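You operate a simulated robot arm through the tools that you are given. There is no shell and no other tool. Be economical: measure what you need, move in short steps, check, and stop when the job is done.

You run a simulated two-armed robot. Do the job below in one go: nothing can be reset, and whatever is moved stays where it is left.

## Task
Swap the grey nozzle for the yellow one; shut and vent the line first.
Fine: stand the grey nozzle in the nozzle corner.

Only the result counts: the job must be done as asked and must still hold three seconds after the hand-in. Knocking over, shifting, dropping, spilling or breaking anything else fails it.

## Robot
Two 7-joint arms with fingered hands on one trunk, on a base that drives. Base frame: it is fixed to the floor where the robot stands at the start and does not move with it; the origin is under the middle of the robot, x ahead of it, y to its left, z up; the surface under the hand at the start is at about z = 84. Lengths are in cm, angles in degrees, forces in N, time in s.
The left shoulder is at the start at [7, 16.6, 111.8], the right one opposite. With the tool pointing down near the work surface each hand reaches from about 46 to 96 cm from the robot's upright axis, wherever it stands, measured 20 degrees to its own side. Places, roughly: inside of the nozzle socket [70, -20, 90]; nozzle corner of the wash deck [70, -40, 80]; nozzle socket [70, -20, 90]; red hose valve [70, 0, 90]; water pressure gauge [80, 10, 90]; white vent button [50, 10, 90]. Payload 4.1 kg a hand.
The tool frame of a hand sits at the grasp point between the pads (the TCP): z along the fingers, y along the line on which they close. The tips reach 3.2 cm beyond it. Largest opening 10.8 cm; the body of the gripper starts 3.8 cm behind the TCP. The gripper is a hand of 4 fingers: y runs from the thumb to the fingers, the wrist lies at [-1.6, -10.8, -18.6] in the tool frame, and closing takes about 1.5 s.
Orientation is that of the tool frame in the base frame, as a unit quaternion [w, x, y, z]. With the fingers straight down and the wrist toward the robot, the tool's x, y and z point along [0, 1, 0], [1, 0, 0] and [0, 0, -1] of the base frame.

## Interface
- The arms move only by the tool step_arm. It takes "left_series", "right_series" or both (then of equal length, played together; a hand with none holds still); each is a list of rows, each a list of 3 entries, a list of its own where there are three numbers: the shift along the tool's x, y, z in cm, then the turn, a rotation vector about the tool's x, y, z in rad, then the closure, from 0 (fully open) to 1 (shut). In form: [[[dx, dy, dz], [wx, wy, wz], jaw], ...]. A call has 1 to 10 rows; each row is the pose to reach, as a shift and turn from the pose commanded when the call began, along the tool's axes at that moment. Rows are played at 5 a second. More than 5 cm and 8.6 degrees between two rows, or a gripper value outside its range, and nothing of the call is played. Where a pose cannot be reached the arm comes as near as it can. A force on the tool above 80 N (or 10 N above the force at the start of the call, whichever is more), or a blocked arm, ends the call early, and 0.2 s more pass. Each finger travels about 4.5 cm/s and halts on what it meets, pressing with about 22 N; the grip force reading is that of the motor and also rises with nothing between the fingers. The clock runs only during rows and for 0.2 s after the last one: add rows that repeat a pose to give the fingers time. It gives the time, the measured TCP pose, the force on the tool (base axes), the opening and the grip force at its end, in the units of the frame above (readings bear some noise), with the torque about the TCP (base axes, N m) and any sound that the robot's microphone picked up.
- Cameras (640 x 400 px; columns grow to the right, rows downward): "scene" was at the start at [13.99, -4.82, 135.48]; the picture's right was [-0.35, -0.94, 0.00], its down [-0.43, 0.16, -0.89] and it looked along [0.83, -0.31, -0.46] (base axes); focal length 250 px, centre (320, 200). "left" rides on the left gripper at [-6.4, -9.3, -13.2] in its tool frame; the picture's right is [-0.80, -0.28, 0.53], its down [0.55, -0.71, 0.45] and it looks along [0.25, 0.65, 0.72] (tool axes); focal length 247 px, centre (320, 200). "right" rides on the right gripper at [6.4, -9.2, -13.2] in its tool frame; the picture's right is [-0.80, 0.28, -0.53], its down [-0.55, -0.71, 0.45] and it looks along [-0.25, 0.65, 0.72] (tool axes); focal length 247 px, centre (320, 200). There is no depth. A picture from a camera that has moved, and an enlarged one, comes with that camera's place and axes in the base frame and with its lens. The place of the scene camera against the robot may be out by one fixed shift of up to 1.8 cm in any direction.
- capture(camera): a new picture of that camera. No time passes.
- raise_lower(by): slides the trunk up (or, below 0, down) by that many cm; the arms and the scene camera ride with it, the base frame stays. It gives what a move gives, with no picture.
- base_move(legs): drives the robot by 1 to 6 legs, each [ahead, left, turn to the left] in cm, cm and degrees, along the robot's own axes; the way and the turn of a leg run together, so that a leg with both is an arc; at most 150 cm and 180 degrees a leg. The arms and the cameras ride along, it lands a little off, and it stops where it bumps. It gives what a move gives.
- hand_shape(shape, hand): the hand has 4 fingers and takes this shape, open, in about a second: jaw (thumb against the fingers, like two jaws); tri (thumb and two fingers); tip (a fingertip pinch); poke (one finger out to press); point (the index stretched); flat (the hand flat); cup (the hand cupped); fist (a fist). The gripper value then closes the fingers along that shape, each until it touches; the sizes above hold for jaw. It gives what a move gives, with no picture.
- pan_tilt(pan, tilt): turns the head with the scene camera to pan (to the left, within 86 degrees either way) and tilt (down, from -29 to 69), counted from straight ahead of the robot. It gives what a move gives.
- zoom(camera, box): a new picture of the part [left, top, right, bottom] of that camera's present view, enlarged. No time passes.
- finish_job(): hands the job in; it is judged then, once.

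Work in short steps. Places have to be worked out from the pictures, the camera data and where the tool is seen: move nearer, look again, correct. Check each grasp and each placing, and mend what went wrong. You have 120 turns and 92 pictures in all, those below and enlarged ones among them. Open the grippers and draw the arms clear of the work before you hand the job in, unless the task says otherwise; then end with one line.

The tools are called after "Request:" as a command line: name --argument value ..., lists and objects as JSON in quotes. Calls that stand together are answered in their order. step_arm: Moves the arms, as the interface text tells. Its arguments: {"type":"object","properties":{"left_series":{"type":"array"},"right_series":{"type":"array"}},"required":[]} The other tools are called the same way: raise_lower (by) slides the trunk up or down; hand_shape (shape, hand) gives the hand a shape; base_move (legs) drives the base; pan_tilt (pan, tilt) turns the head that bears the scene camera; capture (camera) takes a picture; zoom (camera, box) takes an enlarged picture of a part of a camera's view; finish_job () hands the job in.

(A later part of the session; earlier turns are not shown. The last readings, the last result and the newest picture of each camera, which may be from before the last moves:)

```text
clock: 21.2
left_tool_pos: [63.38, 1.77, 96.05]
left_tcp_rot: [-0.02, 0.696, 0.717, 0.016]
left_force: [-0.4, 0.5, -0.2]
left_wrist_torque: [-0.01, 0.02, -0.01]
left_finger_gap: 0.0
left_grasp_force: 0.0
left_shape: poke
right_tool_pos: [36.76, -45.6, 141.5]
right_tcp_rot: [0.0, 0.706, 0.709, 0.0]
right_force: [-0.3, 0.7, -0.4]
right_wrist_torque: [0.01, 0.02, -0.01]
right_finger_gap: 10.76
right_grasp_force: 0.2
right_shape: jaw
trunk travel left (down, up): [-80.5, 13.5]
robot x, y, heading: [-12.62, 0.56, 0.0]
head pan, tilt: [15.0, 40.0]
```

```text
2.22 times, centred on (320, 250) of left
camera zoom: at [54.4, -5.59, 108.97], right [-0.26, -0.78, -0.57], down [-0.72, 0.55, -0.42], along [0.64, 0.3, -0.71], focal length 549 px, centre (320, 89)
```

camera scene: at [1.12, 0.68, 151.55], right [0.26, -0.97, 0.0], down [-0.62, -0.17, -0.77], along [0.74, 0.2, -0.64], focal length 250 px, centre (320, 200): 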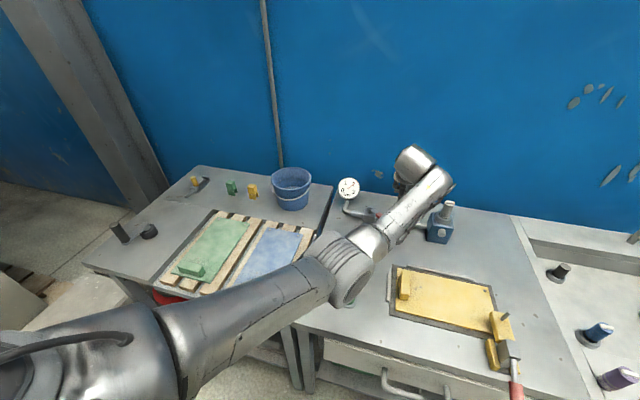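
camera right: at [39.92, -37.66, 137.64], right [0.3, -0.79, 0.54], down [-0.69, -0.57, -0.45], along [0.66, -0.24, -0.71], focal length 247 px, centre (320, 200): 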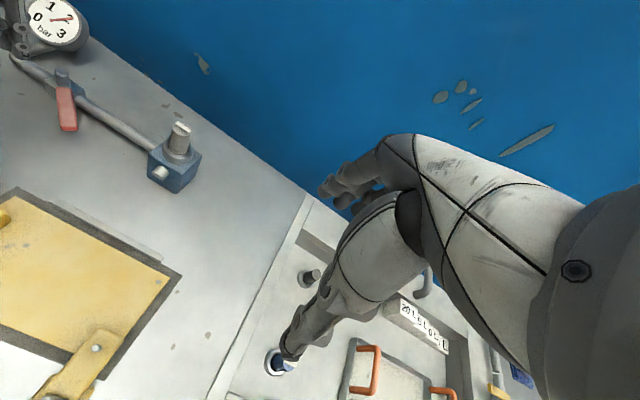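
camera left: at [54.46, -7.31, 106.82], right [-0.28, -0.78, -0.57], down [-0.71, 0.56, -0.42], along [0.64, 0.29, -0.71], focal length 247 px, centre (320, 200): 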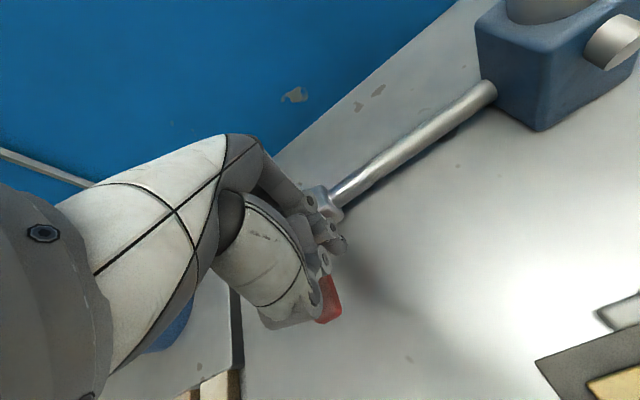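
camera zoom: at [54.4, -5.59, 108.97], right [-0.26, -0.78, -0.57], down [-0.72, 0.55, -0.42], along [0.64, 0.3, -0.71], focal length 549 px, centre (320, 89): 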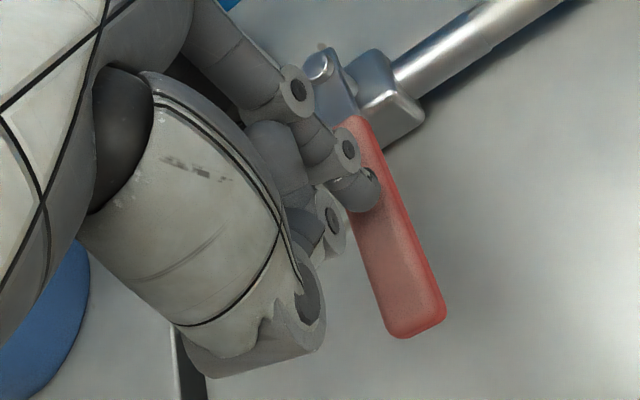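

Free, and the lever is square to the pipe. I lift away, and back the base 9 cm more so the vent button (≈(54,12.4)) can be reached with an extended arm.

Request:
step_arm --left_series '[[[0, 0, -4], [0, 0, 0], 0], [[0, 0, -8], [0, 0, 0], 0], [[0, 0, -12], [0, 0, 0], 0], [[0, 0, -15], [0.011, -0.05, 0.03], 0]]'

Request:
base_move --legs '[[-9, 0, 0]]'

Request:
capture --camera "left"

Request:
zoom --camera "scene" --box '[280, 130, 480, 270]'

```text
clock: 22.2
left_tool_pos: [63.28, 0.14, 111.01]
left_tcp_rot: [-0.004, 0.711, 0.703, -0.01]
left_force: [-0.3, -0.7, -0.4]
left_wrist_torque: [-0.04, -0.01, 0.0]
left_finger_gap: 0.03
left_grasp_force: 0.0
left_shape: poke
right_tool_pos: [36.56, -45.78, 141.56]
right_tcp_rot: [0.0, 0.707, 0.707, 0.0]
right_force: [-0.2, -0.1, -0.2]
right_wrist_torque: [-0.01, -0.01, 0.0]
right_finger_gap: 10.75
right_grasp_force: 0.0
right_shape: jaw
trunk travel left (down, up): [-80.5, 13.5]
robot x, y, heading: [-12.4, 0.46, -0.2]
head pan, tilt: [15.0, 40.0]
```

```text
clock: 23.3
left_tool_pos: [54.4, 0.16, 110.75]
left_tcp_rot: [-0.005, 0.71, 0.704, -0.009]
left_force: [0.6, 0.9, 0.4]
left_wrist_torque: [0.01, -0.01, -0.03]
left_finger_gap: 0.01
left_grasp_force: 0.1
left_shape: poke
right_tool_pos: [27.81, -45.95, 141.42]
right_tcp_rot: [0.0, 0.706, 0.708, -0.001]
right_force: [0.3, -0.3, 0.3]
right_wrist_torque: [0.01, -0.03, -0.02]
right_finger_gap: 10.73
right_grasp_force: 0.0
right_shape: jaw
trunk travel left (down, up): [-80.5, 13.5]
robot x, y, heading: [-21.58, -0.31, -0.2]
head pan, tilt: [15.0, 40.0]
```

```text
53 pictures are left
camera left: at [45.45, -6.19, 124.23], right [-0.3, -0.8, -0.52], down [-0.71, 0.55, -0.44], along [0.64, 0.24, -0.73], focal length 247 px, centre (320, 200)
```

left: 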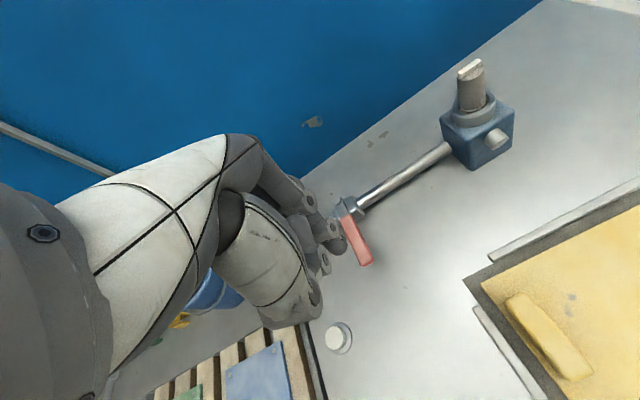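

```text
2.86 times, centred on (380, 200) of scene
camera zoom: at [-7.67, 0.64, 151.53], right [0.26, -0.97, 0.0], down [-0.62, -0.17, -0.77], along [0.74, 0.2, -0.64], focal length 713 px, centre (149, 200)
```

zoom: 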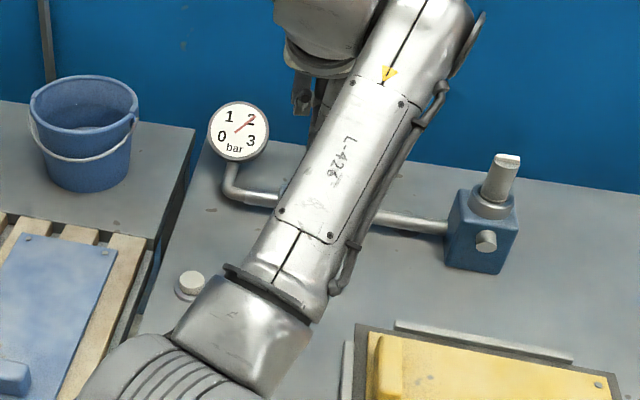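

Button at (53.9,12.5,~87). I move above it and down to TCP z≈94.

Request:
step_arm --left_series '[[[4.2, -0.2, 0], [0, 0, 0], 0], [[8.4, -0.4, 0], [0, 0, 0], 0], [[12.4, -0.5, 0], [0.0, 0, 0], 0], [[12.4, -0.5, 4.5], [0, 0, 0], 0], [[12.4, -0.5, 9], [0, 0, 0], 0], [[12.4, -0.5, 13.5], [0, 0, 0], 0], [[12.4, -0.5, 16.5], [0, 0, 0], 0], [[12.4, -0.5, 16.5], [0, 0, 0], 0]]'

Request:
capture --camera "left"

Request:
capture --camera "scene"

```text
clock: 25.1
left_tool_pos: [54.04, 12.63, 94.36]
left_tcp_rot: [-0.005, 0.71, 0.704, -0.009]
left_force: [1.0, -0.1, -0.3]
left_wrist_torque: [0.02, 0.03, 0.03]
left_finger_gap: 0.0
left_grasp_force: 0.0
left_shape: poke
right_tool_pos: [27.56, -46.01, 141.45]
right_tcp_rot: [-0.001, 0.707, 0.707, 0.001]
right_force: [-0.5, -0.2, -0.3]
right_wrist_torque: [0.0, 0.02, 0.0]
right_finger_gap: 10.77
right_grasp_force: 0.0
right_shape: jaw
trunk travel left (down, up): [-80.5, 13.5]
robot x, y, heading: [-21.23, 0.07, -0.1]
head pan, tilt: [15.0, 40.0]
```

```text
51 pictures are left
camera left: at [44.93, 6.33, 107.61], right [-0.3, -0.8, -0.52], down [-0.71, 0.55, -0.44], along [0.64, 0.24, -0.73], focal length 247 px, centre (320, 200)
```

left: 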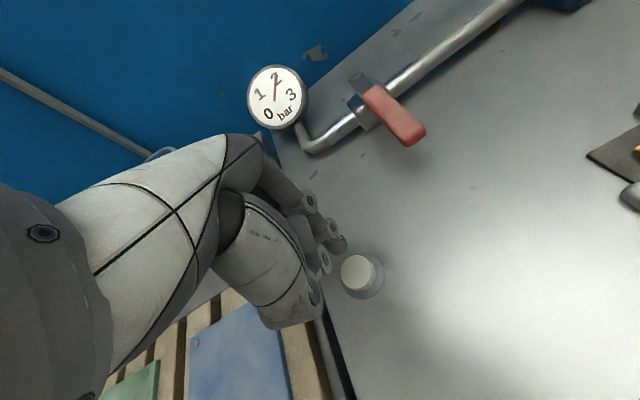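

```text
50 pictures are left
camera scene: at [-7.87, 0.65, 151.55], right [0.26, -0.97, 0.0], down [-0.62, -0.17, -0.77], along [0.74, 0.2, -0.64], focal length 250 px, centre (320, 200)
```

scene: 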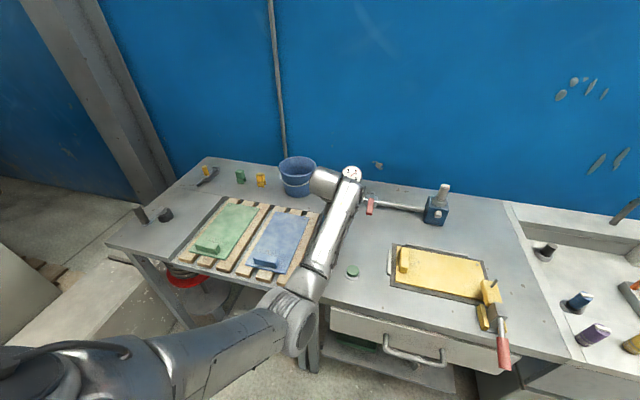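

The fingertip is over the button and the left camera sees the gauge. I press down slowly and hold.

Request:
step_arm --left_series '[[[-0.3, -0.4, 3], [0, 0, 0], 0], [[-0.3, -0.4, 4], [0, 0, 0], 0], [[-0.3, -0.4, 4.8], [0, 0, 0], 0], [[-0.3, -0.4, 5.4], [0, 0, 0], 0], [[-0.3, -0.4, 5.8], [0, 0, 0], 0], [[-0.3, -0.4, 5.8], [0, 0, 0], 0], [[-0.3, -0.4, 5.8], [0, 0, 0], 0], [[-0.3, -0.4, 5.8], [0, 0, 0], 0]]'

Request:
capture --camera "left"

```text
clock: 26.9
left_tool_pos: [53.2, 12.07, 88.79]
left_tcp_rot: [-0.004, 0.71, 0.704, -0.008]
left_force: [3.5, 0.6, 9.8]
left_wrist_torque: [0.14, -0.1, -0.04]
left_finger_gap: 0.02
left_grasp_force: 0.0
left_shape: poke
right_tool_pos: [27.49, -45.97, 141.49]
right_tcp_rot: [0.0, 0.707, 0.707, 0.0]
right_force: [-0.7, -0.9, 0.6]
right_wrist_torque: [0.01, 0.01, -0.01]
right_finger_gap: 10.78
right_grasp_force: 0.1
right_shape: jaw
trunk travel left (down, up): [-80.5, 13.5]
robot x, y, heading: [-21.64, 0.24, -0.0]
head pan, tilt: [15.0, 40.0]
heard: click
```

```text
49 pictures are left
camera left: at [44.13, 5.77, 102.08], right [-0.3, -0.8, -0.52], down [-0.71, 0.55, -0.44], along [0.64, 0.24, -0.73], focal length 247 px, centre (320, 200)
```

left: 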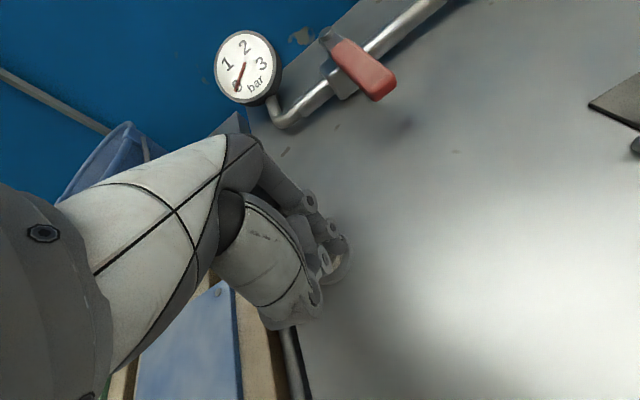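

A click was heard and the gauge has fallen; I hold a second more and zoom on the gauge.

Request:
step_arm --left_series '[[[0, 0, 0.2], [0, 0, 0], 0], [[0, 0, 0.2], [0, 0, 0], 0], [[0, 0, 0.2], [0, 0, 0], 0], [[0, 0, 0.2], [0, 0, 0], 0], [[0, 0, 0.2], [0, 0, 0], 0], [[0, 0, 0.2], [0, 0, 0], 0]]'

Request:
zoom --camera "left" --box '[190, 10, 430, 160]'

```text
clock: 28.3
left_tool_pos: [53.0, 12.18, 88.66]
left_tcp_rot: [-0.004, 0.71, 0.704, -0.008]
left_force: [8.8, -0.5, 23.1]
left_wrist_torque: [0.33, -0.23, -0.11]
left_finger_gap: 0.03
left_grasp_force: 0.0
left_shape: poke
right_tool_pos: [27.44, -45.95, 141.62]
right_tcp_rot: [0.0, 0.707, 0.707, 0.001]
right_force: [-0.2, 0.2, -0.2]
right_wrist_torque: [0.03, -0.04, 0.03]
right_finger_gap: 10.77
right_grasp_force: 0.1
right_shape: jaw
trunk travel left (down, up): [-80.5, 13.5]
robot x, y, heading: [-21.54, -0.16, -0.0]
head pan, tilt: [15.0, 40.0]
```

```text
2.67 times, centred on (310, 85) of left
camera zoom: at [43.92, 5.77, 101.95], right [-0.3, -0.8, -0.52], down [-0.71, 0.55, -0.44], along [0.64, 0.24, -0.73], focal length 659 px, centre (347, 507)
```

zoom: 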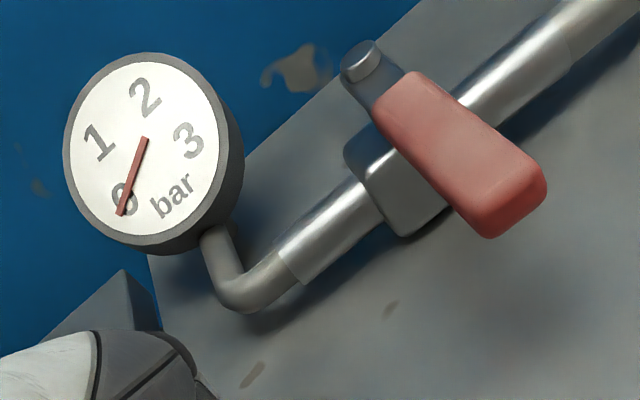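

Gauge reads 0. I lift the left hand well clear and up.

Request:
step_arm --left_series '[[[0, 0, -4], [0, 0, 0], 0], [[0, 0, -8.5], [0, 0, 0], 0], [[0, 0, -13], [0, 0, 0], 0], [[0, 0, -17.5], [0, 0, 0], 0], [[0, 0, -22], [0, 0, 0], 0], [[0, 0, -26.5], [0, 0, 0], 0], [[4, 0, -31], [0, 0, 0], 0], [[8, 0, -31], [0, 0, 0], 0], [[12, 0, -31], [0, 0, 0], 0]]'

Request:
pan_tilt --pan -15 --tilt 38

Request:
capture --camera "scene"

```text
refused: row 7 steps farther than a row can; nothing moved
```

```text
clock: 29.2
left_tool_pos: [52.93, 12.13, 88.64]
left_tcp_rot: [-0.003, 0.71, 0.704, -0.008]
left_force: [7.7, -0.9, 25.5]
left_wrist_torque: [0.37, -0.22, -0.13]
left_finger_gap: 0.0
left_grasp_force: 0.1
left_shape: poke
right_tool_pos: [27.32, -45.94, 141.65]
right_tcp_rot: [0.0, 0.708, 0.707, 0.001]
right_force: [-0.3, 0.3, -0.5]
right_wrist_torque: [0.02, 0.01, 0.03]
right_finger_gap: 10.76
right_grasp_force: 0.2
right_shape: jaw
trunk travel left (down, up): [-80.5, 13.5]
robot x, y, heading: [-21.68, 0.27, -0.4]
head pan, tilt: [-15.0, 38.0]
```

```text
47 pictures are left
camera scene: at [-8.0, -3.86, 151.88], right [-0.26, -0.97, 0.0], down [-0.59, 0.16, -0.79], along [0.76, -0.2, -0.61], focal length 250 px, centre (320, 200)
```

scene: 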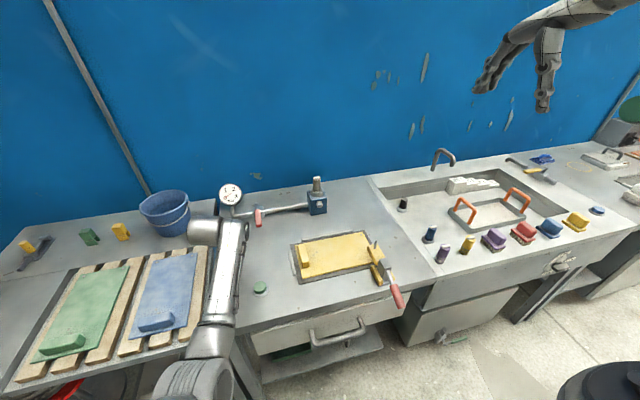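

I repeat the lift in legal steps.

Request:
step_arm --left_series '[[[0, 0, -4], [0, 0, 0], 0], [[0, 0, -8.5], [0, 0, 0], 0], [[0, 0, -13], [0, 0, 0], 0], [[0, 0, -17.5], [0, 0, 0], 0], [[0, 0, -22], [0, 0, 0], 0], [[0, 0, -26.5], [0, 0, 0], 0], [[0, 0, -31], [0, 0, 0], 0], [[4, 0, -32], [0, 0, 0], 0], [[8, 0, -32], [0, 0, 0], 0], [[12, 0, -32], [0, 0, 0], 0]]'

Request:
base_move --legs '[[10, 0, 0]]'

Request:
capture --camera "right"

Request:
zoom --camera "scene" --box '[190, 140, 350, 240]'

```text
clock: 31.4
left_tool_pos: [53.82, 24.47, 120.08]
left_tcp_rot: [-0.005, 0.711, 0.703, -0.009]
left_force: [-0.3, 0.0, 0.5]
left_wrist_torque: [-0.01, -0.01, 0.02]
left_finger_gap: 0.0
left_grasp_force: 0.2
left_shape: poke
right_tool_pos: [27.64, -45.78, 141.54]
right_tcp_rot: [-0.001, 0.707, 0.707, -0.001]
right_force: [-0.3, 0.1, -0.5]
right_wrist_torque: [0.01, -0.03, -0.02]
right_finger_gap: 10.76
right_grasp_force: 0.0
right_shape: jaw
trunk travel left (down, up): [-80.5, 13.5]
robot x, y, heading: [-21.35, 0.01, -0.1]
head pan, tilt: [-15.0, 38.0]
```

```text
clock: 32.5
left_tool_pos: [63.51, 24.19, 120.09]
left_tcp_rot: [-0.005, 0.71, 0.704, -0.009]
left_force: [0.4, 0.2, -0.8]
left_wrist_torque: [0.01, -0.03, -0.04]
left_finger_gap: 0.0
left_grasp_force: 0.0
left_shape: poke
right_tool_pos: [37.21, -46.1, 141.58]
right_tcp_rot: [0.0, 0.708, 0.706, 0.0]
right_force: [-0.3, -0.5, 0.6]
right_wrist_torque: [-0.01, 0.01, 0.03]
right_finger_gap: 10.75
right_grasp_force: 0.1
right_shape: jaw
trunk travel left (down, up): [-80.5, 13.5]
robot x, y, heading: [-11.72, -0.33, -0.3]
head pan, tilt: [-15.0, 38.0]
```

```text
46 pictures are left
camera right: at [28.04, -39.61, 154.7], right [0.28, -0.8, 0.53], down [-0.71, -0.55, -0.45], along [0.65, -0.25, -0.72], focal length 247 px, centre (320, 200)
```

right: 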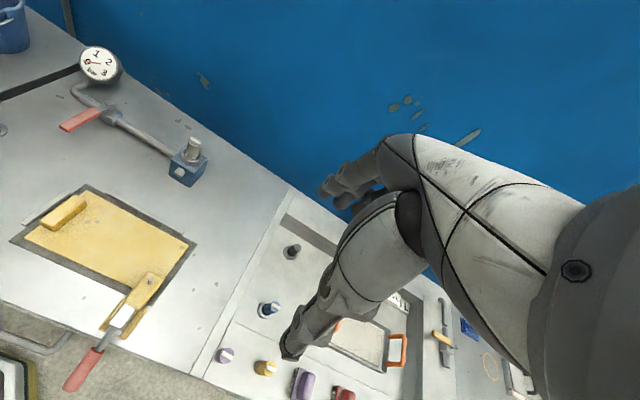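

```text
4.00 times, centred on (270, 190) of scene
camera zoom: at [2.0, -3.79, 151.87], right [-0.26, -0.97, 0.0], down [-0.59, 0.16, -0.79], along [0.76, -0.21, -0.62], focal length 998 px, centre (520, 240)
```

zoom: 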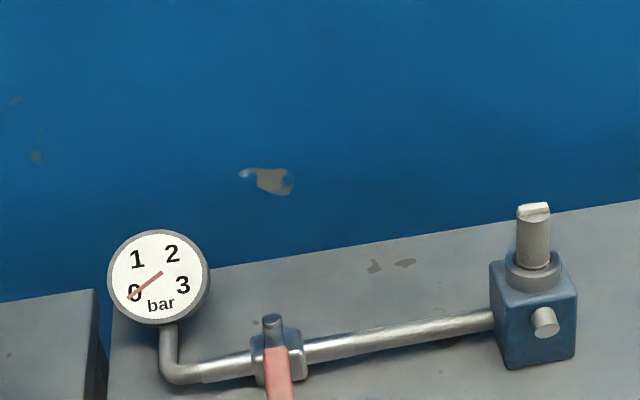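

Gauge stays at 0. I bring the right hand diagonally to a point above the grey nozzle, TCP (70,−22,116).

Request:
step_arm --right_series '[[[2.4, 3.28, 2.5], [0, 0, 0], 0], [[4.8, 6.56, 5], [0, 0, 0], 0], [[7.2, 9.84, 7.5], [0, 0, 0], 0], [[9.6, 13.12, 10], [0, 0, 0], 0], [[12, 16.4, 12.5], [0, 0, 0], 0], [[14.4, 19.7, 15], [0, 0, 0], 0], [[16.8, 23, 17.5], [0, 0, 0], 0], [[19.2, 26.2, 20], [0, 0, 0], 0], [[21.6, 29.5, 22.5], [0, 0, 0], 0], [[24.1, 32.8, 25], [0, 0, 0], 0]]'

Request:
capture --camera "right"

Request:
capture --camera "scene"

```text
clock: 34.8
left_tool_pos: [63.88, 24.38, 119.88]
left_tcp_rot: [-0.004, 0.711, 0.703, -0.009]
left_force: [-0.5, 0.2, 0.1]
left_wrist_torque: [0.01, 0.04, 0.0]
left_finger_gap: 0.0
left_grasp_force: 0.0
left_shape: poke
right_tool_pos: [70.09, -22.15, 116.47]
right_tcp_rot: [0.0, 0.708, 0.706, -0.001]
right_force: [-0.2, 0.8, 0.4]
right_wrist_torque: [-0.03, 0.04, 0.0]
right_finger_gap: 10.78
right_grasp_force: 0.0
right_shape: jaw
trunk travel left (down, up): [-80.5, 13.5]
robot x, y, heading: [-11.71, 0.06, -0.5]
head pan, tilt: [-15.0, 38.0]
```

```text
44 pictures are left
camera right: at [60.9, -15.64, 129.53], right [0.28, -0.8, 0.53], down [-0.71, -0.55, -0.44], along [0.65, -0.25, -0.72], focal length 247 px, centre (320, 200)
```

right: 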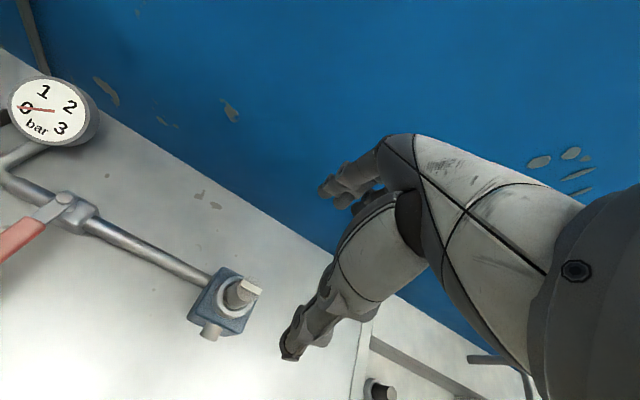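

```text
43 pictures are left
camera scene: at [2.33, -3.63, 151.83], right [-0.26, -0.96, 0.0], down [-0.6, 0.16, -0.79], along [0.76, -0.21, -0.62], focal length 250 px, centre (320, 200)
```

scene: 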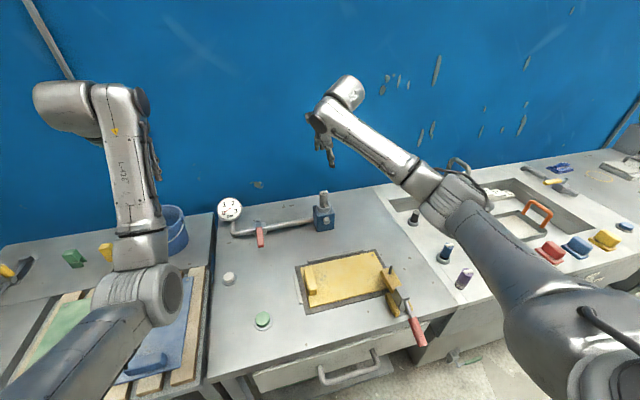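

Nozzle top checks at (69.9,−21.6). I descend to z≈104.5 with a small y correction and look again.

Request:
step_arm --right_series '[[[0.4, -0.1, 4], [0, 0, 0], 0], [[0.4, -0.1, 8], [0, 0, 0], 0], [[0.4, -0.1, 12], [0, 0, 0], 0], [[0.4, -0.1, 12], [0, 0, 0], 0]]'

Request:
capture --camera "right"

Request:
zoom --camera "scene" --box '[260, 130, 400, 240]'

```text
clock: 35.8
left_tool_pos: [63.65, 24.3, 119.95]
left_tcp_rot: [-0.005, 0.711, 0.703, -0.008]
left_force: [0.3, 0.1, 0.0]
left_wrist_torque: [0.0, -0.06, -0.03]
left_finger_gap: 0.0
left_grasp_force: 0.1
left_shape: poke
right_tool_pos: [70.17, -21.74, 104.25]
right_tcp_rot: [0.0, 0.708, 0.706, 0.001]
right_force: [0.2, 0.2, 0.6]
right_wrist_torque: [-0.04, 0.0, 0.0]
right_finger_gap: 10.76
right_grasp_force: 0.0
right_shape: jaw
trunk travel left (down, up): [-80.5, 13.5]
robot x, y, heading: [-11.46, -0.36, -0.2]
head pan, tilt: [-15.0, 38.0]
```

```text
42 pictures are left
camera right: at [60.87, -15.36, 117.3], right [0.28, -0.8, 0.53], down [-0.71, -0.55, -0.45], along [0.65, -0.25, -0.72], focal length 247 px, centre (320, 200)
```

right: 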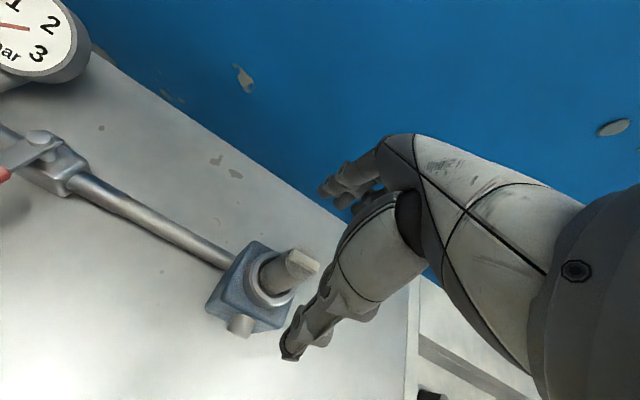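

```text
3.64 times, centred on (330, 185) of scene
camera zoom: at [2.13, -3.79, 151.85], right [-0.26, -0.97, 0.0], down [-0.59, 0.16, -0.79], along [0.76, -0.21, -0.62], focal length 907 px, centre (284, 254)
```

zoom: 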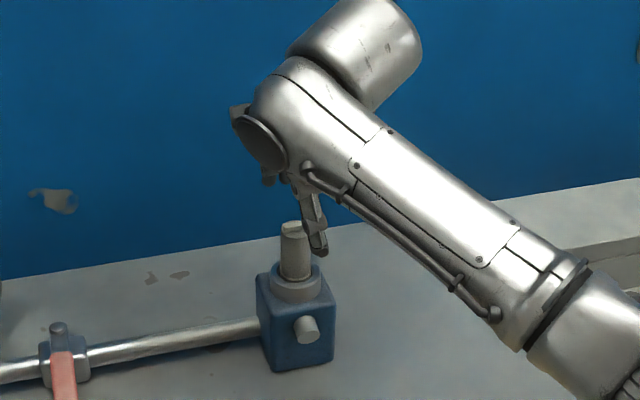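

Thumb looks about 1 cm to −y of the TCP line, so I shift +0.5 cm in y, descend to z≈98.3 and close.

Request:
step_arm --right_series '[[[0.5, -0.2, 3], [0, 0, 0], 0], [[0.5, -0.2, 5.9], [0, 0, 0], 0], [[0.5, -0.2, 5.9], [0, 0, 0.0], 0.4], [[0.5, -0.2, 5.9], [0, 0, 0], 0.7], [[0.5, -0.2, 5.9], [0, 0, 0], 1], [[0.5, -0.2, 5.9], [0, 0, 0], 1], [[0.5, -0.2, 5.9], [0, 0, 0], 1], [[0.5, -0.2, 5.9], [0, 0, 0], 1], [[0.5, -0.2, 5.9], [0, 0, 0], 1], [[0.5, -0.2, 5.9], [0, 0, 0], 1]]'

Request:
zoom --camera "right" --box '[200, 150, 440, 390]'

```text
clock: 38.0
left_tool_pos: [63.62, 24.18, 120.05]
left_tcp_rot: [-0.004, 0.71, 0.704, -0.009]
left_force: [0.2, 0.1, 0.6]
left_wrist_torque: [-0.02, -0.02, 0.01]
left_finger_gap: 0.0
left_grasp_force: 0.0
left_shape: poke
right_tool_pos: [69.73, -21.1, 98.5]
right_tcp_rot: [0.001, 0.707, 0.707, 0.0]
right_force: [0.8, 0.5, 1.1]
right_wrist_torque: [-0.01, 0.0, -0.02]
right_finger_gap: 1.54
right_grasp_force: 22.4
right_shape: jaw
trunk travel left (down, up): [-80.5, 13.5]
robot x, y, heading: [-11.71, 0.37, -0.3]
head pan, tilt: [-15.0, 38.0]
```

```text
1.67 times, centred on (320, 270) of right
camera zoom: at [60.45, -14.67, 111.53], right [0.28, -0.8, 0.53], down [-0.71, -0.55, -0.45], along [0.65, -0.25, -0.72], focal length 412 px, centre (320, 83)
```

zoom: 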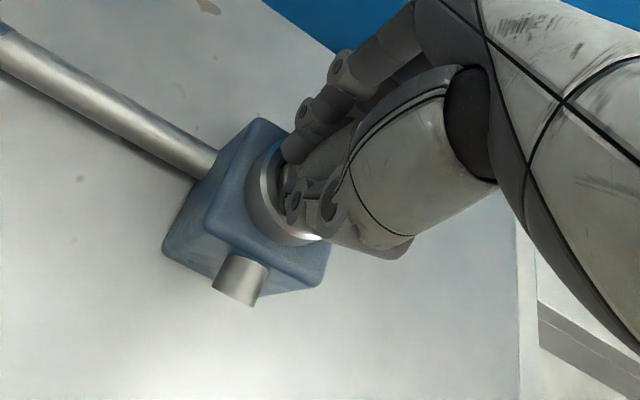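

Gap 1.54 cm with 22 N grip. I test with a gentle 0.6 cm lift to see if the nozzle moves freely or is locked.

Request:
step_arm --right_series '[[[0, 0, -0.3], [0, 0, 0], 1], [[0, 0, -0.6], [0, 0, 0], 1], [[0, 0, -0.6], [0, 0, 0], 1]]'

Request:
zoom --camera "scene" --box '[260, 130, 400, 240]'

```text
clock: 38.8
left_tool_pos: [63.64, 24.24, 119.95]
left_tcp_rot: [-0.005, 0.711, 0.703, -0.009]
left_force: [-0.1, 0.2, -0.3]
left_wrist_torque: [-0.01, -0.03, 0.01]
left_finger_gap: 0.0
left_grasp_force: 0.0
left_shape: poke
right_tool_pos: [69.77, -21.07, 99.12]
right_tcp_rot: [-0.001, 0.707, 0.707, -0.001]
right_force: [0.0, 0.6, -0.6]
right_wrist_torque: [0.07, 0.0, -0.03]
right_finger_gap: 1.57
right_grasp_force: 22.0
right_shape: jaw
trunk travel left (down, up): [-80.5, 13.5]
robot x, y, heading: [-11.46, 0.09, -0.0]
head pan, tilt: [-15.0, 38.0]
```

```text
3.64 times, centred on (330, 185) of scene
camera zoom: at [2.15, -3.81, 151.84], right [-0.26, -0.97, 0.0], down [-0.59, 0.16, -0.79], along [0.76, -0.21, -0.62], focal length 907 px, centre (284, 254)
```

zoom: 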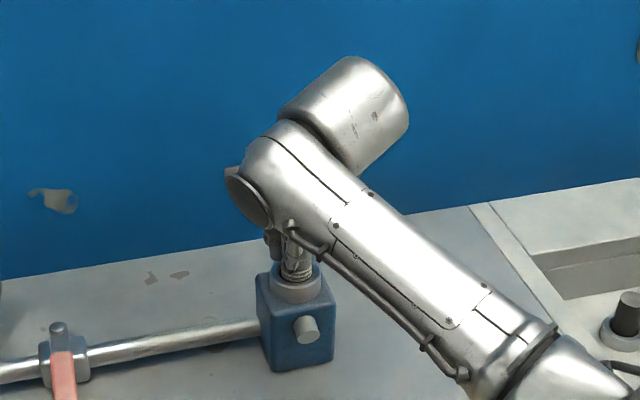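

No resistance. I lift 3 cm more and check whether the nozzle comes along.

Request:
step_arm --right_series '[[[0, 0, -1], [0, 0, 0], 1], [[0, 0, -2], [0, 0, 0], 1], [[0, 0, -3], [0, 0, 0], 1], [[0, 0, -3], [0, 0, 0], 1]]'

Request:
zoom --camera "right" --box '[200, 150, 440, 390]'

Request:
zoom --camera "scene" --box '[290, 170, 370, 240]'

```text
clock: 39.8
left_tool_pos: [63.66, 24.28, 120.05]
left_tcp_rot: [-0.004, 0.711, 0.703, -0.009]
left_force: [-0.6, 0.1, 0.5]
left_wrist_torque: [-0.01, 0.0, 0.0]
left_finger_gap: 0.01
left_grasp_force: 0.0
left_shape: poke
right_tool_pos: [70.1, -21.21, 102.19]
right_tcp_rot: [-0.002, 0.708, 0.707, -0.001]
right_force: [0.1, -0.4, -1.1]
right_wrist_torque: [0.0, 0.02, 0.03]
right_finger_gap: 1.54
right_grasp_force: 22.6
right_shape: jaw
trunk travel left (down, up): [-80.5, 13.5]
robot x, y, heading: [-11.47, 0.19, -0.2]
head pan, tilt: [-15.0, 38.0]
```

```text
1.67 times, centred on (320, 270) of right
camera zoom: at [60.78, -14.71, 115.31], right [0.28, -0.8, 0.53], down [-0.71, -0.55, -0.45], along [0.65, -0.25, -0.72], focal length 412 px, centre (320, 83)
```

zoom: 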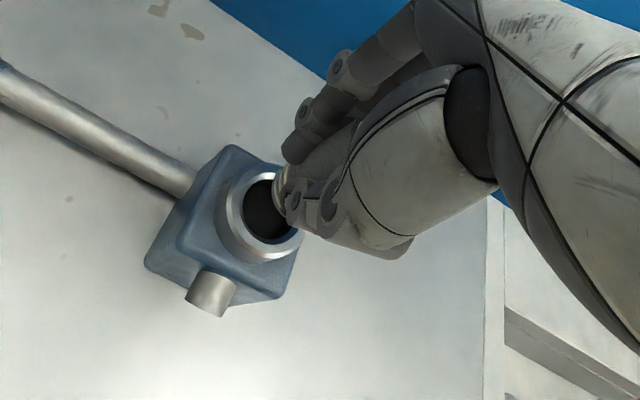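

```text
5.71 times, centred on (330, 205) of scene
camera zoom: at [2.15, -3.82, 151.84], right [-0.26, -0.97, 0.0], down [-0.59, 0.16, -0.79], along [0.76, -0.21, -0.62], focal length 1426 px, centre (263, 171)
```

zoom: 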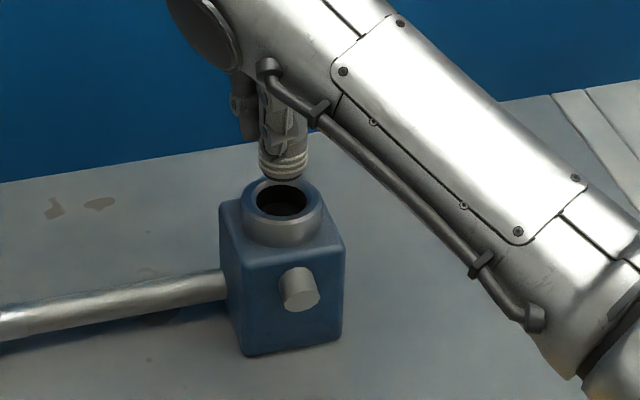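

The nozzle is out (plain plug fit; bottom ≈6.2 cm below TCP). I lift, carry it to (70,−40) on the counter corner and hover.

Request:
step_arm --right_series '[[[0, 0, -3.5], [0, 0, 0], 1], [[-4.5, 0, -3.5], [0, 0, 0], 1], [[-9, 0, -3.5], [0, 0, 0], 1], [[-13.5, 0, -3.5], [0, 0, 0], 1], [[-18.8, 0, -3.5], [0, 0, 0], 1], [[-18.8, 0, 1], [0, 0, 0], 1], [[-18.8, 0, 5], [0, 0, 0], 1], [[-18.8, 0, 8.5], [0, 0, 0], 1], [[-18.8, 0, 8.5], [0, 0, 0], 1]]'

Request:
capture --camera "right"

Request:
capture --camera "scene"

```text
refused: row 5 steps farther than a row can; nothing moved
```

```text
36 pictures are left
camera right: at [60.78, -14.71, 115.31], right [0.28, -0.8, 0.53], down [-0.71, -0.55, -0.45], along [0.65, -0.25, -0.72], focal length 247 px, centre (320, 200)
```

right: 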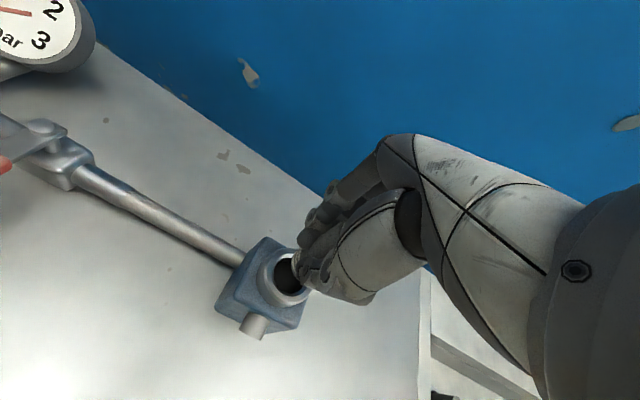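

```text
35 pictures are left
camera scene: at [2.15, -3.82, 151.84], right [-0.26, -0.97, 0.0], down [-0.59, 0.16, -0.79], along [0.76, -0.21, -0.62], focal length 250 px, centre (320, 200)
```

scene: 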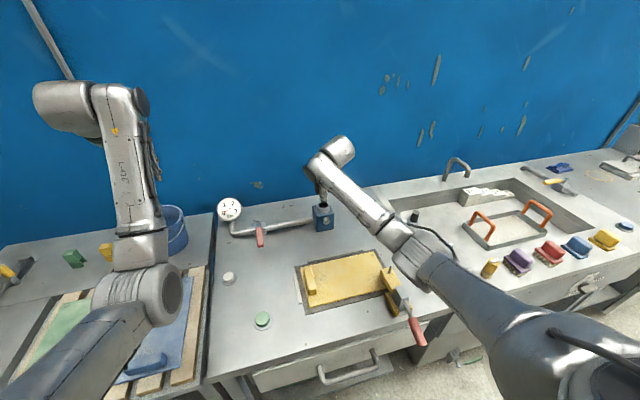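

A row was slightly too long; I resend with even spacing.

Request:
step_arm --right_series '[[[0, 0, -3.5], [0, 0, 0], 1], [[-4.7, 0, -3.5], [0, 0, 0], 1], [[-9.4, 0, -3.5], [0, 0, 0], 1], [[-14.1, 0, -3.5], [0, 0, 0], 1], [[-18.8, 0, -3.5], [0, 0, 0], 1], [[-18.8, 0, 1], [0, 0, 0], 1], [[-18.8, 0, 5], [0, 0, 0], 1], [[-18.8, 0, 8.5], [0, 0, 0], 1], [[-18.8, 0, 8.5], [0, 0, 0], 1]]'

```text
clock: 41.8
left_tool_pos: [63.73, 24.19, 120.07]
left_tcp_rot: [-0.006, 0.71, 0.704, -0.009]
left_force: [0.1, -0.4, 0.0]
left_wrist_torque: [0.0, 0.02, 0.02]
left_finger_gap: 0.0
left_grasp_force: 0.0
left_shape: poke
right_tool_pos: [69.8, -40.02, 93.79]
right_tcp_rot: [0.001, 0.708, 0.706, -0.001]
right_force: [0.5, 0.0, -0.6]
right_wrist_torque: [-0.01, -0.03, -0.01]
right_finger_gap: 1.54
right_grasp_force: 22.2
right_shape: jaw
trunk travel left (down, up): [-80.5, 13.5]
robot x, y, heading: [-11.45, 0.14, 0.0]
head pan, tilt: [-15.0, 38.0]
```

Request:
zoom --camera "right" --box '[160, 100, 480, 400]'

Request:
zoom --camera "scene" --box '[320, 150, 460, 240]'

```text
1.33 times, centred on (320, 250) of right
camera zoom: at [60.5, -33.61, 106.78], right [0.28, -0.8, 0.53], down [-0.71, -0.55, -0.45], along [0.65, -0.25, -0.72], focal length 329 px, centre (320, 133)
```

zoom: 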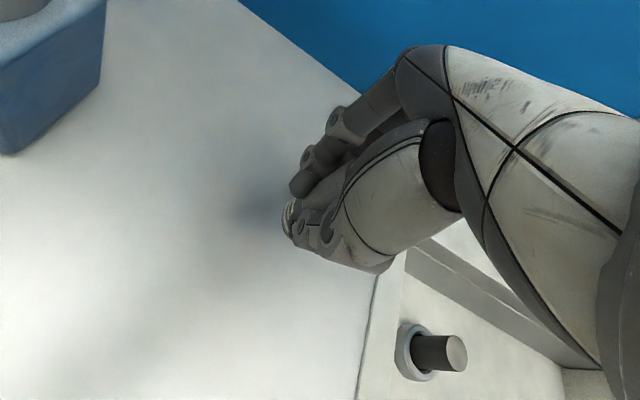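

```text
4.44 times, centred on (390, 195) of scene
camera zoom: at [2.13, -3.77, 151.85], right [-0.26, -0.97, 0.0], down [-0.59, 0.16, -0.79], along [0.76, -0.21, -0.62], focal length 1109 px, centre (9, 222)
```

zoom: 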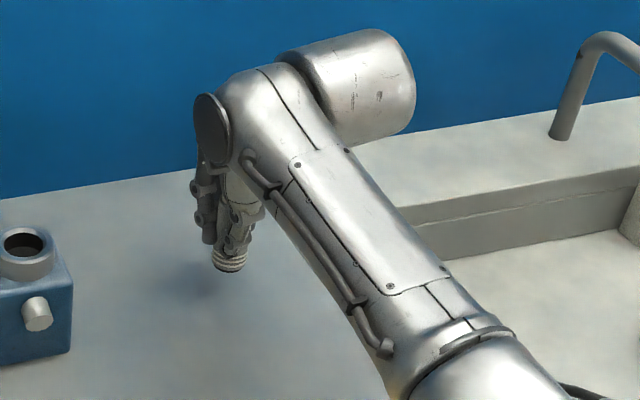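

The nozzle hangs clear above the counter. I lower it in small steps, watching the force.

Request:
step_arm --right_series '[[[0, 0, 1], [0, 0, 0], 1], [[0, 0, 2], [0, 0, 0], 1], [[0, 0, 2.8], [0, 0, 0], 1], [[0, 0, 2.8], [0, 0, 0], 1]]'

Request:
zoom --camera "scene" --box '[340, 180, 420, 240]'

```text
clock: 42.8
left_tool_pos: [63.61, 24.21, 119.93]
left_tcp_rot: [-0.006, 0.711, 0.703, -0.009]
left_force: [-0.2, -1.0, 0.2]
left_wrist_torque: [0.0, -0.03, 0.02]
left_finger_gap: 0.0
left_grasp_force: 0.2
left_shape: poke
right_tool_pos: [69.88, -39.85, 90.81]
right_tcp_rot: [-0.001, 0.708, 0.707, 0.0]
right_force: [-0.4, -0.1, -0.4]
right_wrist_torque: [0.01, -0.02, 0.01]
right_finger_gap: 1.55
right_grasp_force: 22.0
right_shape: jaw
trunk travel left (down, up): [-80.5, 13.5]
robot x, y, heading: [-11.68, 0.22, -0.1]
head pan, tilt: [-15.0, 38.0]
```

```text
6.67 times, centred on (380, 210) of scene
camera zoom: at [2.15, -3.81, 151.84], right [-0.26, -0.97, 0.0], down [-0.59, 0.16, -0.79], along [0.76, -0.21, -0.62], focal length 1663 px, centre (-80, 133)
```

zoom: 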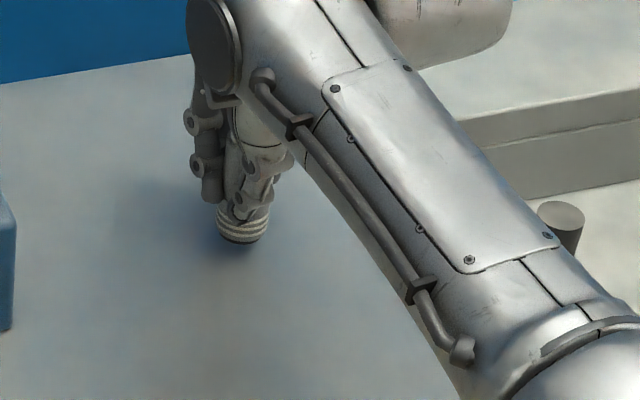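

Close to the surface now. I continue in 0.3 cm steps.

Request:
step_arm --right_series '[[[0, 0, 0.3], [0, 0, 0], 1], [[0, 0, 0.6], [0, 0, 0], 1], [[0, 0, 0.6], [0, 0, 0], 1]]'

```text
clock: 43.5
left_tool_pos: [63.69, 24.23, 120.09]
left_tcp_rot: [-0.005, 0.71, 0.704, -0.008]
left_force: [-0.5, 0.8, 0.5]
left_wrist_torque: [0.0, 0.01, 0.02]
left_finger_gap: 0.01
left_grasp_force: 0.1
left_shape: poke
right_tool_pos: [69.79, -39.87, 90.38]
right_tcp_rot: [0.001, 0.708, 0.706, 0.0]
right_force: [0.0, -0.7, -0.2]
right_wrist_torque: [-0.01, 0.0, -0.01]
right_finger_gap: 1.58
right_grasp_force: 22.3
right_shape: jaw
trunk travel left (down, up): [-80.5, 13.5]
robot x, y, heading: [-11.36, -0.08, -0.1]
head pan, tilt: [-15.0, 38.0]
```

Request:
step_arm --right_series '[[[0, 0, 0.25], [0, 0, 0], 1], [[0, 0, 0.5], [0, 0, 0], 1], [[0, 0, 0.5], [0, 0, 0], 1]]'

```text
clock: 44.4
left_tool_pos: [63.66, 24.09, 120.02]
left_tcp_rot: [-0.005, 0.711, 0.704, -0.009]
left_force: [0.1, 0.3, -0.5]
left_wrist_torque: [0.01, -0.05, 0.01]
left_finger_gap: 0.0
left_grasp_force: 0.0
left_shape: poke
right_tool_pos: [69.89, -39.97, 89.57]
right_tcp_rot: [0.0, 0.708, 0.706, -0.001]
right_force: [0.7, 0.0, -0.4]
right_wrist_torque: [0.0, 0.0, -0.01]
right_finger_gap: 1.54
right_grasp_force: 22.4
right_shape: jaw
trunk travel left (down, up): [-80.5, 13.5]
robot x, y, heading: [-11.85, -0.08, -0.1]
head pan, tilt: [-15.0, 38.0]
```

No contact yet at 89.6; another half centimetre.

Request:
step_arm --right_series '[[[0, 0, 0.25], [0, 0, 0], 1], [[0, 0, 0.5], [0, 0, 0], 1], [[0, 0, 0.5], [0, 0, 0], 1]]'

Request:
zoom --camera "scene" --box '[340, 180, 420, 240]'

```text
clock: 45.1
left_tool_pos: [63.36, 24.32, 120.12]
left_tcp_rot: [-0.004, 0.711, 0.703, -0.008]
left_force: [0.2, 0.0, 0.5]
left_wrist_torque: [0.01, 0.0, -0.01]
left_finger_gap: 0.0
left_grasp_force: 0.0
left_shape: poke
right_tool_pos: [69.97, -39.81, 89.44]
right_tcp_rot: [0.002, 0.708, 0.707, 0.002]
right_force: [-0.8, -1.7, 9.7]
right_wrist_torque: [-0.15, -0.05, -0.02]
right_finger_gap: 1.57
right_grasp_force: 21.8
right_shape: jaw
trunk travel left (down, up): [-80.5, 13.5]
robot x, y, heading: [-11.76, 0.11, 0.0]
head pan, tilt: [-15.0, 38.0]
```

```text
6.67 times, centred on (380, 210) of scene
camera zoom: at [1.92, -3.75, 151.88], right [-0.26, -0.96, 0.0], down [-0.59, 0.16, -0.79], along [0.76, -0.21, -0.61], focal length 1663 px, centre (-80, 133)
```

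zoom: 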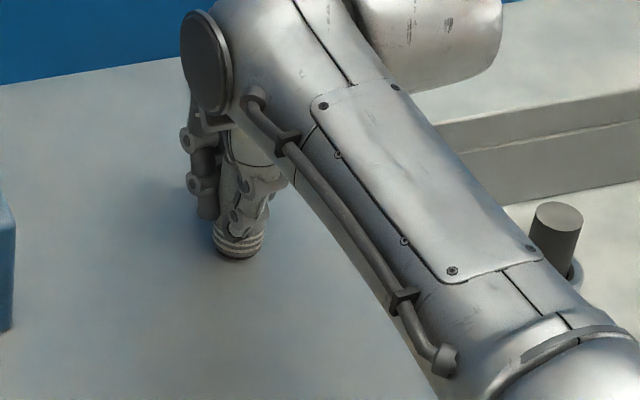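

Contact (≈10 N up). I open the fingers gently in place.

Request:
step_arm --right_series '[[[0, 0, -0.2], [0, 0, 0], 1], [[0, 0, -0.2], [0, 0, 0], 0.8], [[0, 0, -0.2], [0, 0, 0], 0.7], [[0, 0, -0.2], [0, 0, 0], 0.6], [[0, 0, -0.2], [0, 0, 0], 0.45], [[0, 0, -0.2], [0, 0, 0], 0.3], [[0, 0, -0.2], [0, 0, 0], 0.15], [[0, 0, -0.2], [0, 0, 0], 0], [[0, 0, -0.2], [0, 0, 0], 0], [[0, 0, -0.2], [0, 0, 0], 0]]'

Request:
zoom --camera "right" --box '[160, 100, 480, 400]'

```text
clock: 47.4
left_tool_pos: [63.67, 24.16, 119.96]
left_tcp_rot: [-0.005, 0.711, 0.703, -0.008]
left_force: [-0.3, -0.2, -0.3]
left_wrist_torque: [0.0, -0.02, 0.0]
left_finger_gap: 0.01
left_grasp_force: 0.0
left_shape: poke
right_tool_pos: [69.87, -39.84, 89.36]
right_tcp_rot: [-0.001, 0.708, 0.706, 0.0]
right_force: [1.0, -0.1, -0.2]
right_wrist_torque: [0.01, -0.01, -0.01]
right_finger_gap: 10.78
right_grasp_force: 0.2
right_shape: jaw
trunk travel left (down, up): [-80.5, 13.5]
robot x, y, heading: [-11.39, -0.11, -0.1]
head pan, tilt: [-15.0, 38.0]
```

```text
1.33 times, centred on (320, 250) of right
camera zoom: at [60.74, -33.38, 102.58], right [0.28, -0.8, 0.53], down [-0.71, -0.55, -0.45], along [0.65, -0.25, -0.72], focal length 329 px, centre (320, 133)
```

zoom: 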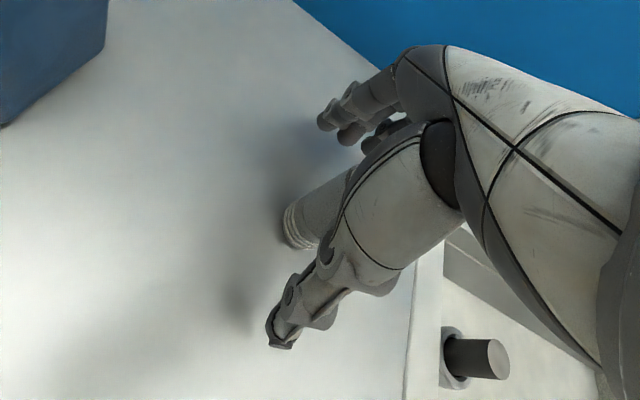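

The nozzle stands free. I lift the hand straight up 14 cm and check it.

Request:
step_arm --right_series '[[[0, 0, -2], [0, 0, 0], 0], [[0, 0, -4.5], [0, 0, 0], 0], [[0, 0, -9], [0, 0, 0], 0], [[0, 0, -13.5], [0, 0, 0], 0], [[0, 0, -18], [0, 0, 0], 0], [[0, 0, -22], [0, 0, 0], 0], [[0, 0, -26], [0, 0, 0], 0]]'

Request:
capture --camera "right"

Request:
zoom --camera "scene" --box '[280, 130, 520, 280]'

```text
clock: 49.0
left_tool_pos: [63.6, 24.3, 120.1]
left_tcp_rot: [-0.005, 0.711, 0.703, -0.009]
left_force: [-0.2, 0.4, -0.6]
left_wrist_torque: [-0.01, 0.02, 0.01]
left_finger_gap: 0.0
left_grasp_force: 0.1
left_shape: poke
right_tool_pos: [69.93, -39.51, 115.33]
right_tcp_rot: [-0.001, 0.708, 0.706, -0.001]
right_force: [-0.2, 0.5, 0.0]
right_wrist_torque: [0.01, -0.02, 0.04]
right_finger_gap: 10.78
right_grasp_force: 0.0
right_shape: jaw
trunk travel left (down, up): [-80.5, 13.5]
robot x, y, heading: [-11.71, 0.11, 0.3]
head pan, tilt: [-15.0, 38.0]
```

```text
29 pictures are left
camera right: at [60.76, -33.19, 128.46], right [0.28, -0.8, 0.53], down [-0.71, -0.55, -0.45], along [0.65, -0.25, -0.72], focal length 247 px, centre (320, 200)
```

right: 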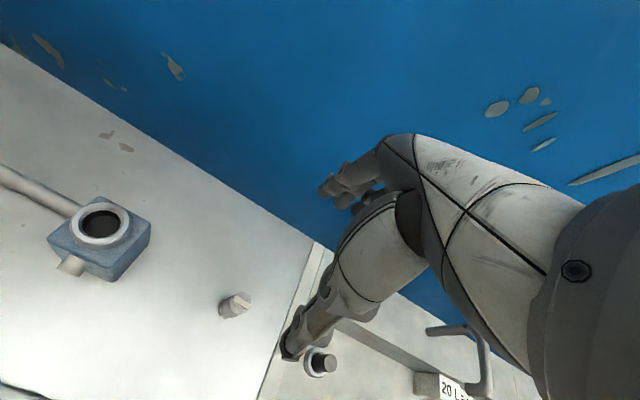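

```text
2.67 times, centred on (400, 205) of scene
camera zoom: at [2.08, -3.73, 151.84], right [-0.26, -0.97, 0.0], down [-0.59, 0.16, -0.79], along [0.76, -0.21, -0.62], focal length 665 px, centre (107, 187)
```

zoom: 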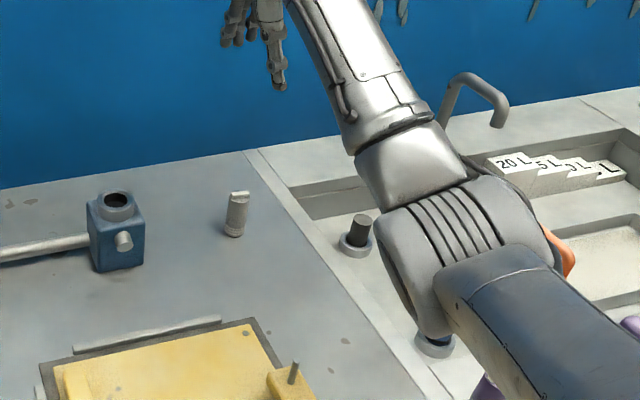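

The grey nozzle stands upright at (70,−40); socket hole is at (70.1,−21.9). Now I move the right hand above the yellow nozzle, estimated at (34.3,−65.5).

Request:
step_arm --right_series '[[[-2.6, -3.6, 0], [0, 0, 0], 0], [[-5.2, -7.2, 0], [0, 0, 0], 0], [[-7.8, -10.8, 0], [0, 0, 0], 0], [[-10.4, -14.4, 0], [0, 0, 0], 0], [[-13, -18, 0], [0, 0, 0], 0], [[-15.6, -21.6, 0], [0, 0, 0], 0], [[-18.2, -25.2, 0], [0, 0, 0], 0], [[-20.8, -28.8, 0], [0, 0, 0], 0], [[-23.4, -32.2, 0], [0, 0, 0], 0], [[-26, -35.6, 0], [0, 0, 0], 0]]'

Request:
capture --camera "right"

```text
clock: 51.1
left_tool_pos: [63.42, 24.16, 120.29]
left_tcp_rot: [-0.004, 0.711, 0.703, -0.008]
left_force: [-0.5, -0.9, 0.1]
left_wrist_torque: [0.05, -0.06, 0.0]
left_finger_gap: 0.0
left_grasp_force: 0.0
left_shape: poke
right_tool_pos: [34.01, -66.03, 115.44]
right_tcp_rot: [0.0, 0.707, 0.707, 0.001]
right_force: [0.8, -0.2, 0.9]
right_wrist_torque: [0.03, -0.02, 0.0]
right_finger_gap: 10.8
right_grasp_force: 0.0
right_shape: jaw
trunk travel left (down, up): [-80.5, 13.5]
robot x, y, heading: [-11.92, 0.47, -0.2]
head pan, tilt: [-15.0, 38.0]
```

```text
27 pictures are left
camera right: at [24.69, -59.7, 128.49], right [0.28, -0.8, 0.53], down [-0.71, -0.55, -0.45], along [0.65, -0.25, -0.72], focal length 247 px, centre (320, 200)
```

right: 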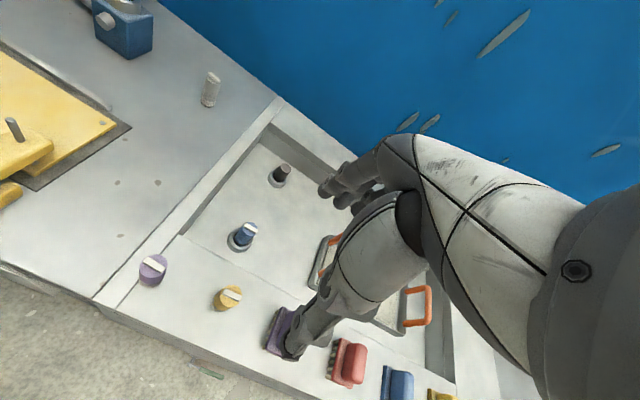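

Yellow top is at (33.9,−65.1), neighbours ~9–10 cm away on either side. I shift to y≈−64.7 and descend to z≈100 to look again.

Request:
step_arm --right_series '[[[1.3, 0, 3], [0, 0, 0], 0], [[1.3, 0, 7], [0, 0, 0], 0], [[1.3, 0, 11], [0, 0, 0], 0], [[1.3, 0, 15.4], [0, 0, 0], 0], [[1.3, 0, 15.4], [0, 0, 0], 0]]'

Request:
capture --camera "right"

```text
clock: 52.4
left_tool_pos: [63.56, 24.32, 120.05]
left_tcp_rot: [-0.005, 0.71, 0.704, -0.008]
left_force: [-0.9, 0.4, -0.5]
left_wrist_torque: [0.0, -0.03, 0.0]
left_finger_gap: 0.0
left_grasp_force: 0.0
left_shape: poke
right_tool_pos: [34.14, -64.36, 100.26]
right_tcp_rot: [0.0, 0.708, 0.706, -0.001]
right_force: [0.4, 0.5, 0.2]
right_wrist_torque: [0.0, -0.05, 0.0]
right_finger_gap: 10.78
right_grasp_force: 0.1
right_shape: jaw
trunk travel left (down, up): [-80.5, 13.5]
robot x, y, heading: [-11.64, -0.04, -0.1]
head pan, tilt: [-15.0, 38.0]
```

```text
26 pictures are left
camera right: at [24.79, -57.99, 113.29], right [0.28, -0.8, 0.53], down [-0.71, -0.55, -0.45], along [0.65, -0.25, -0.72], focal length 247 px, centre (320, 200)
```

right: 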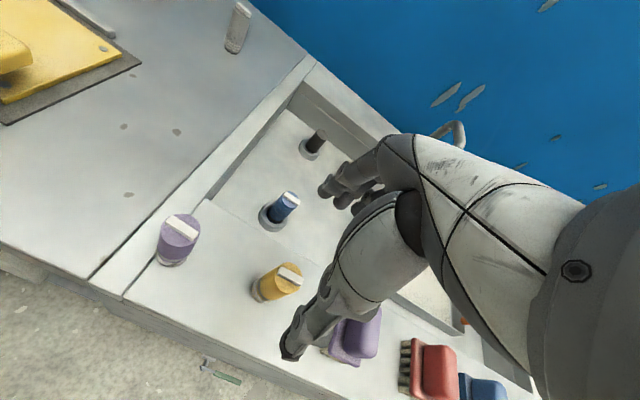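

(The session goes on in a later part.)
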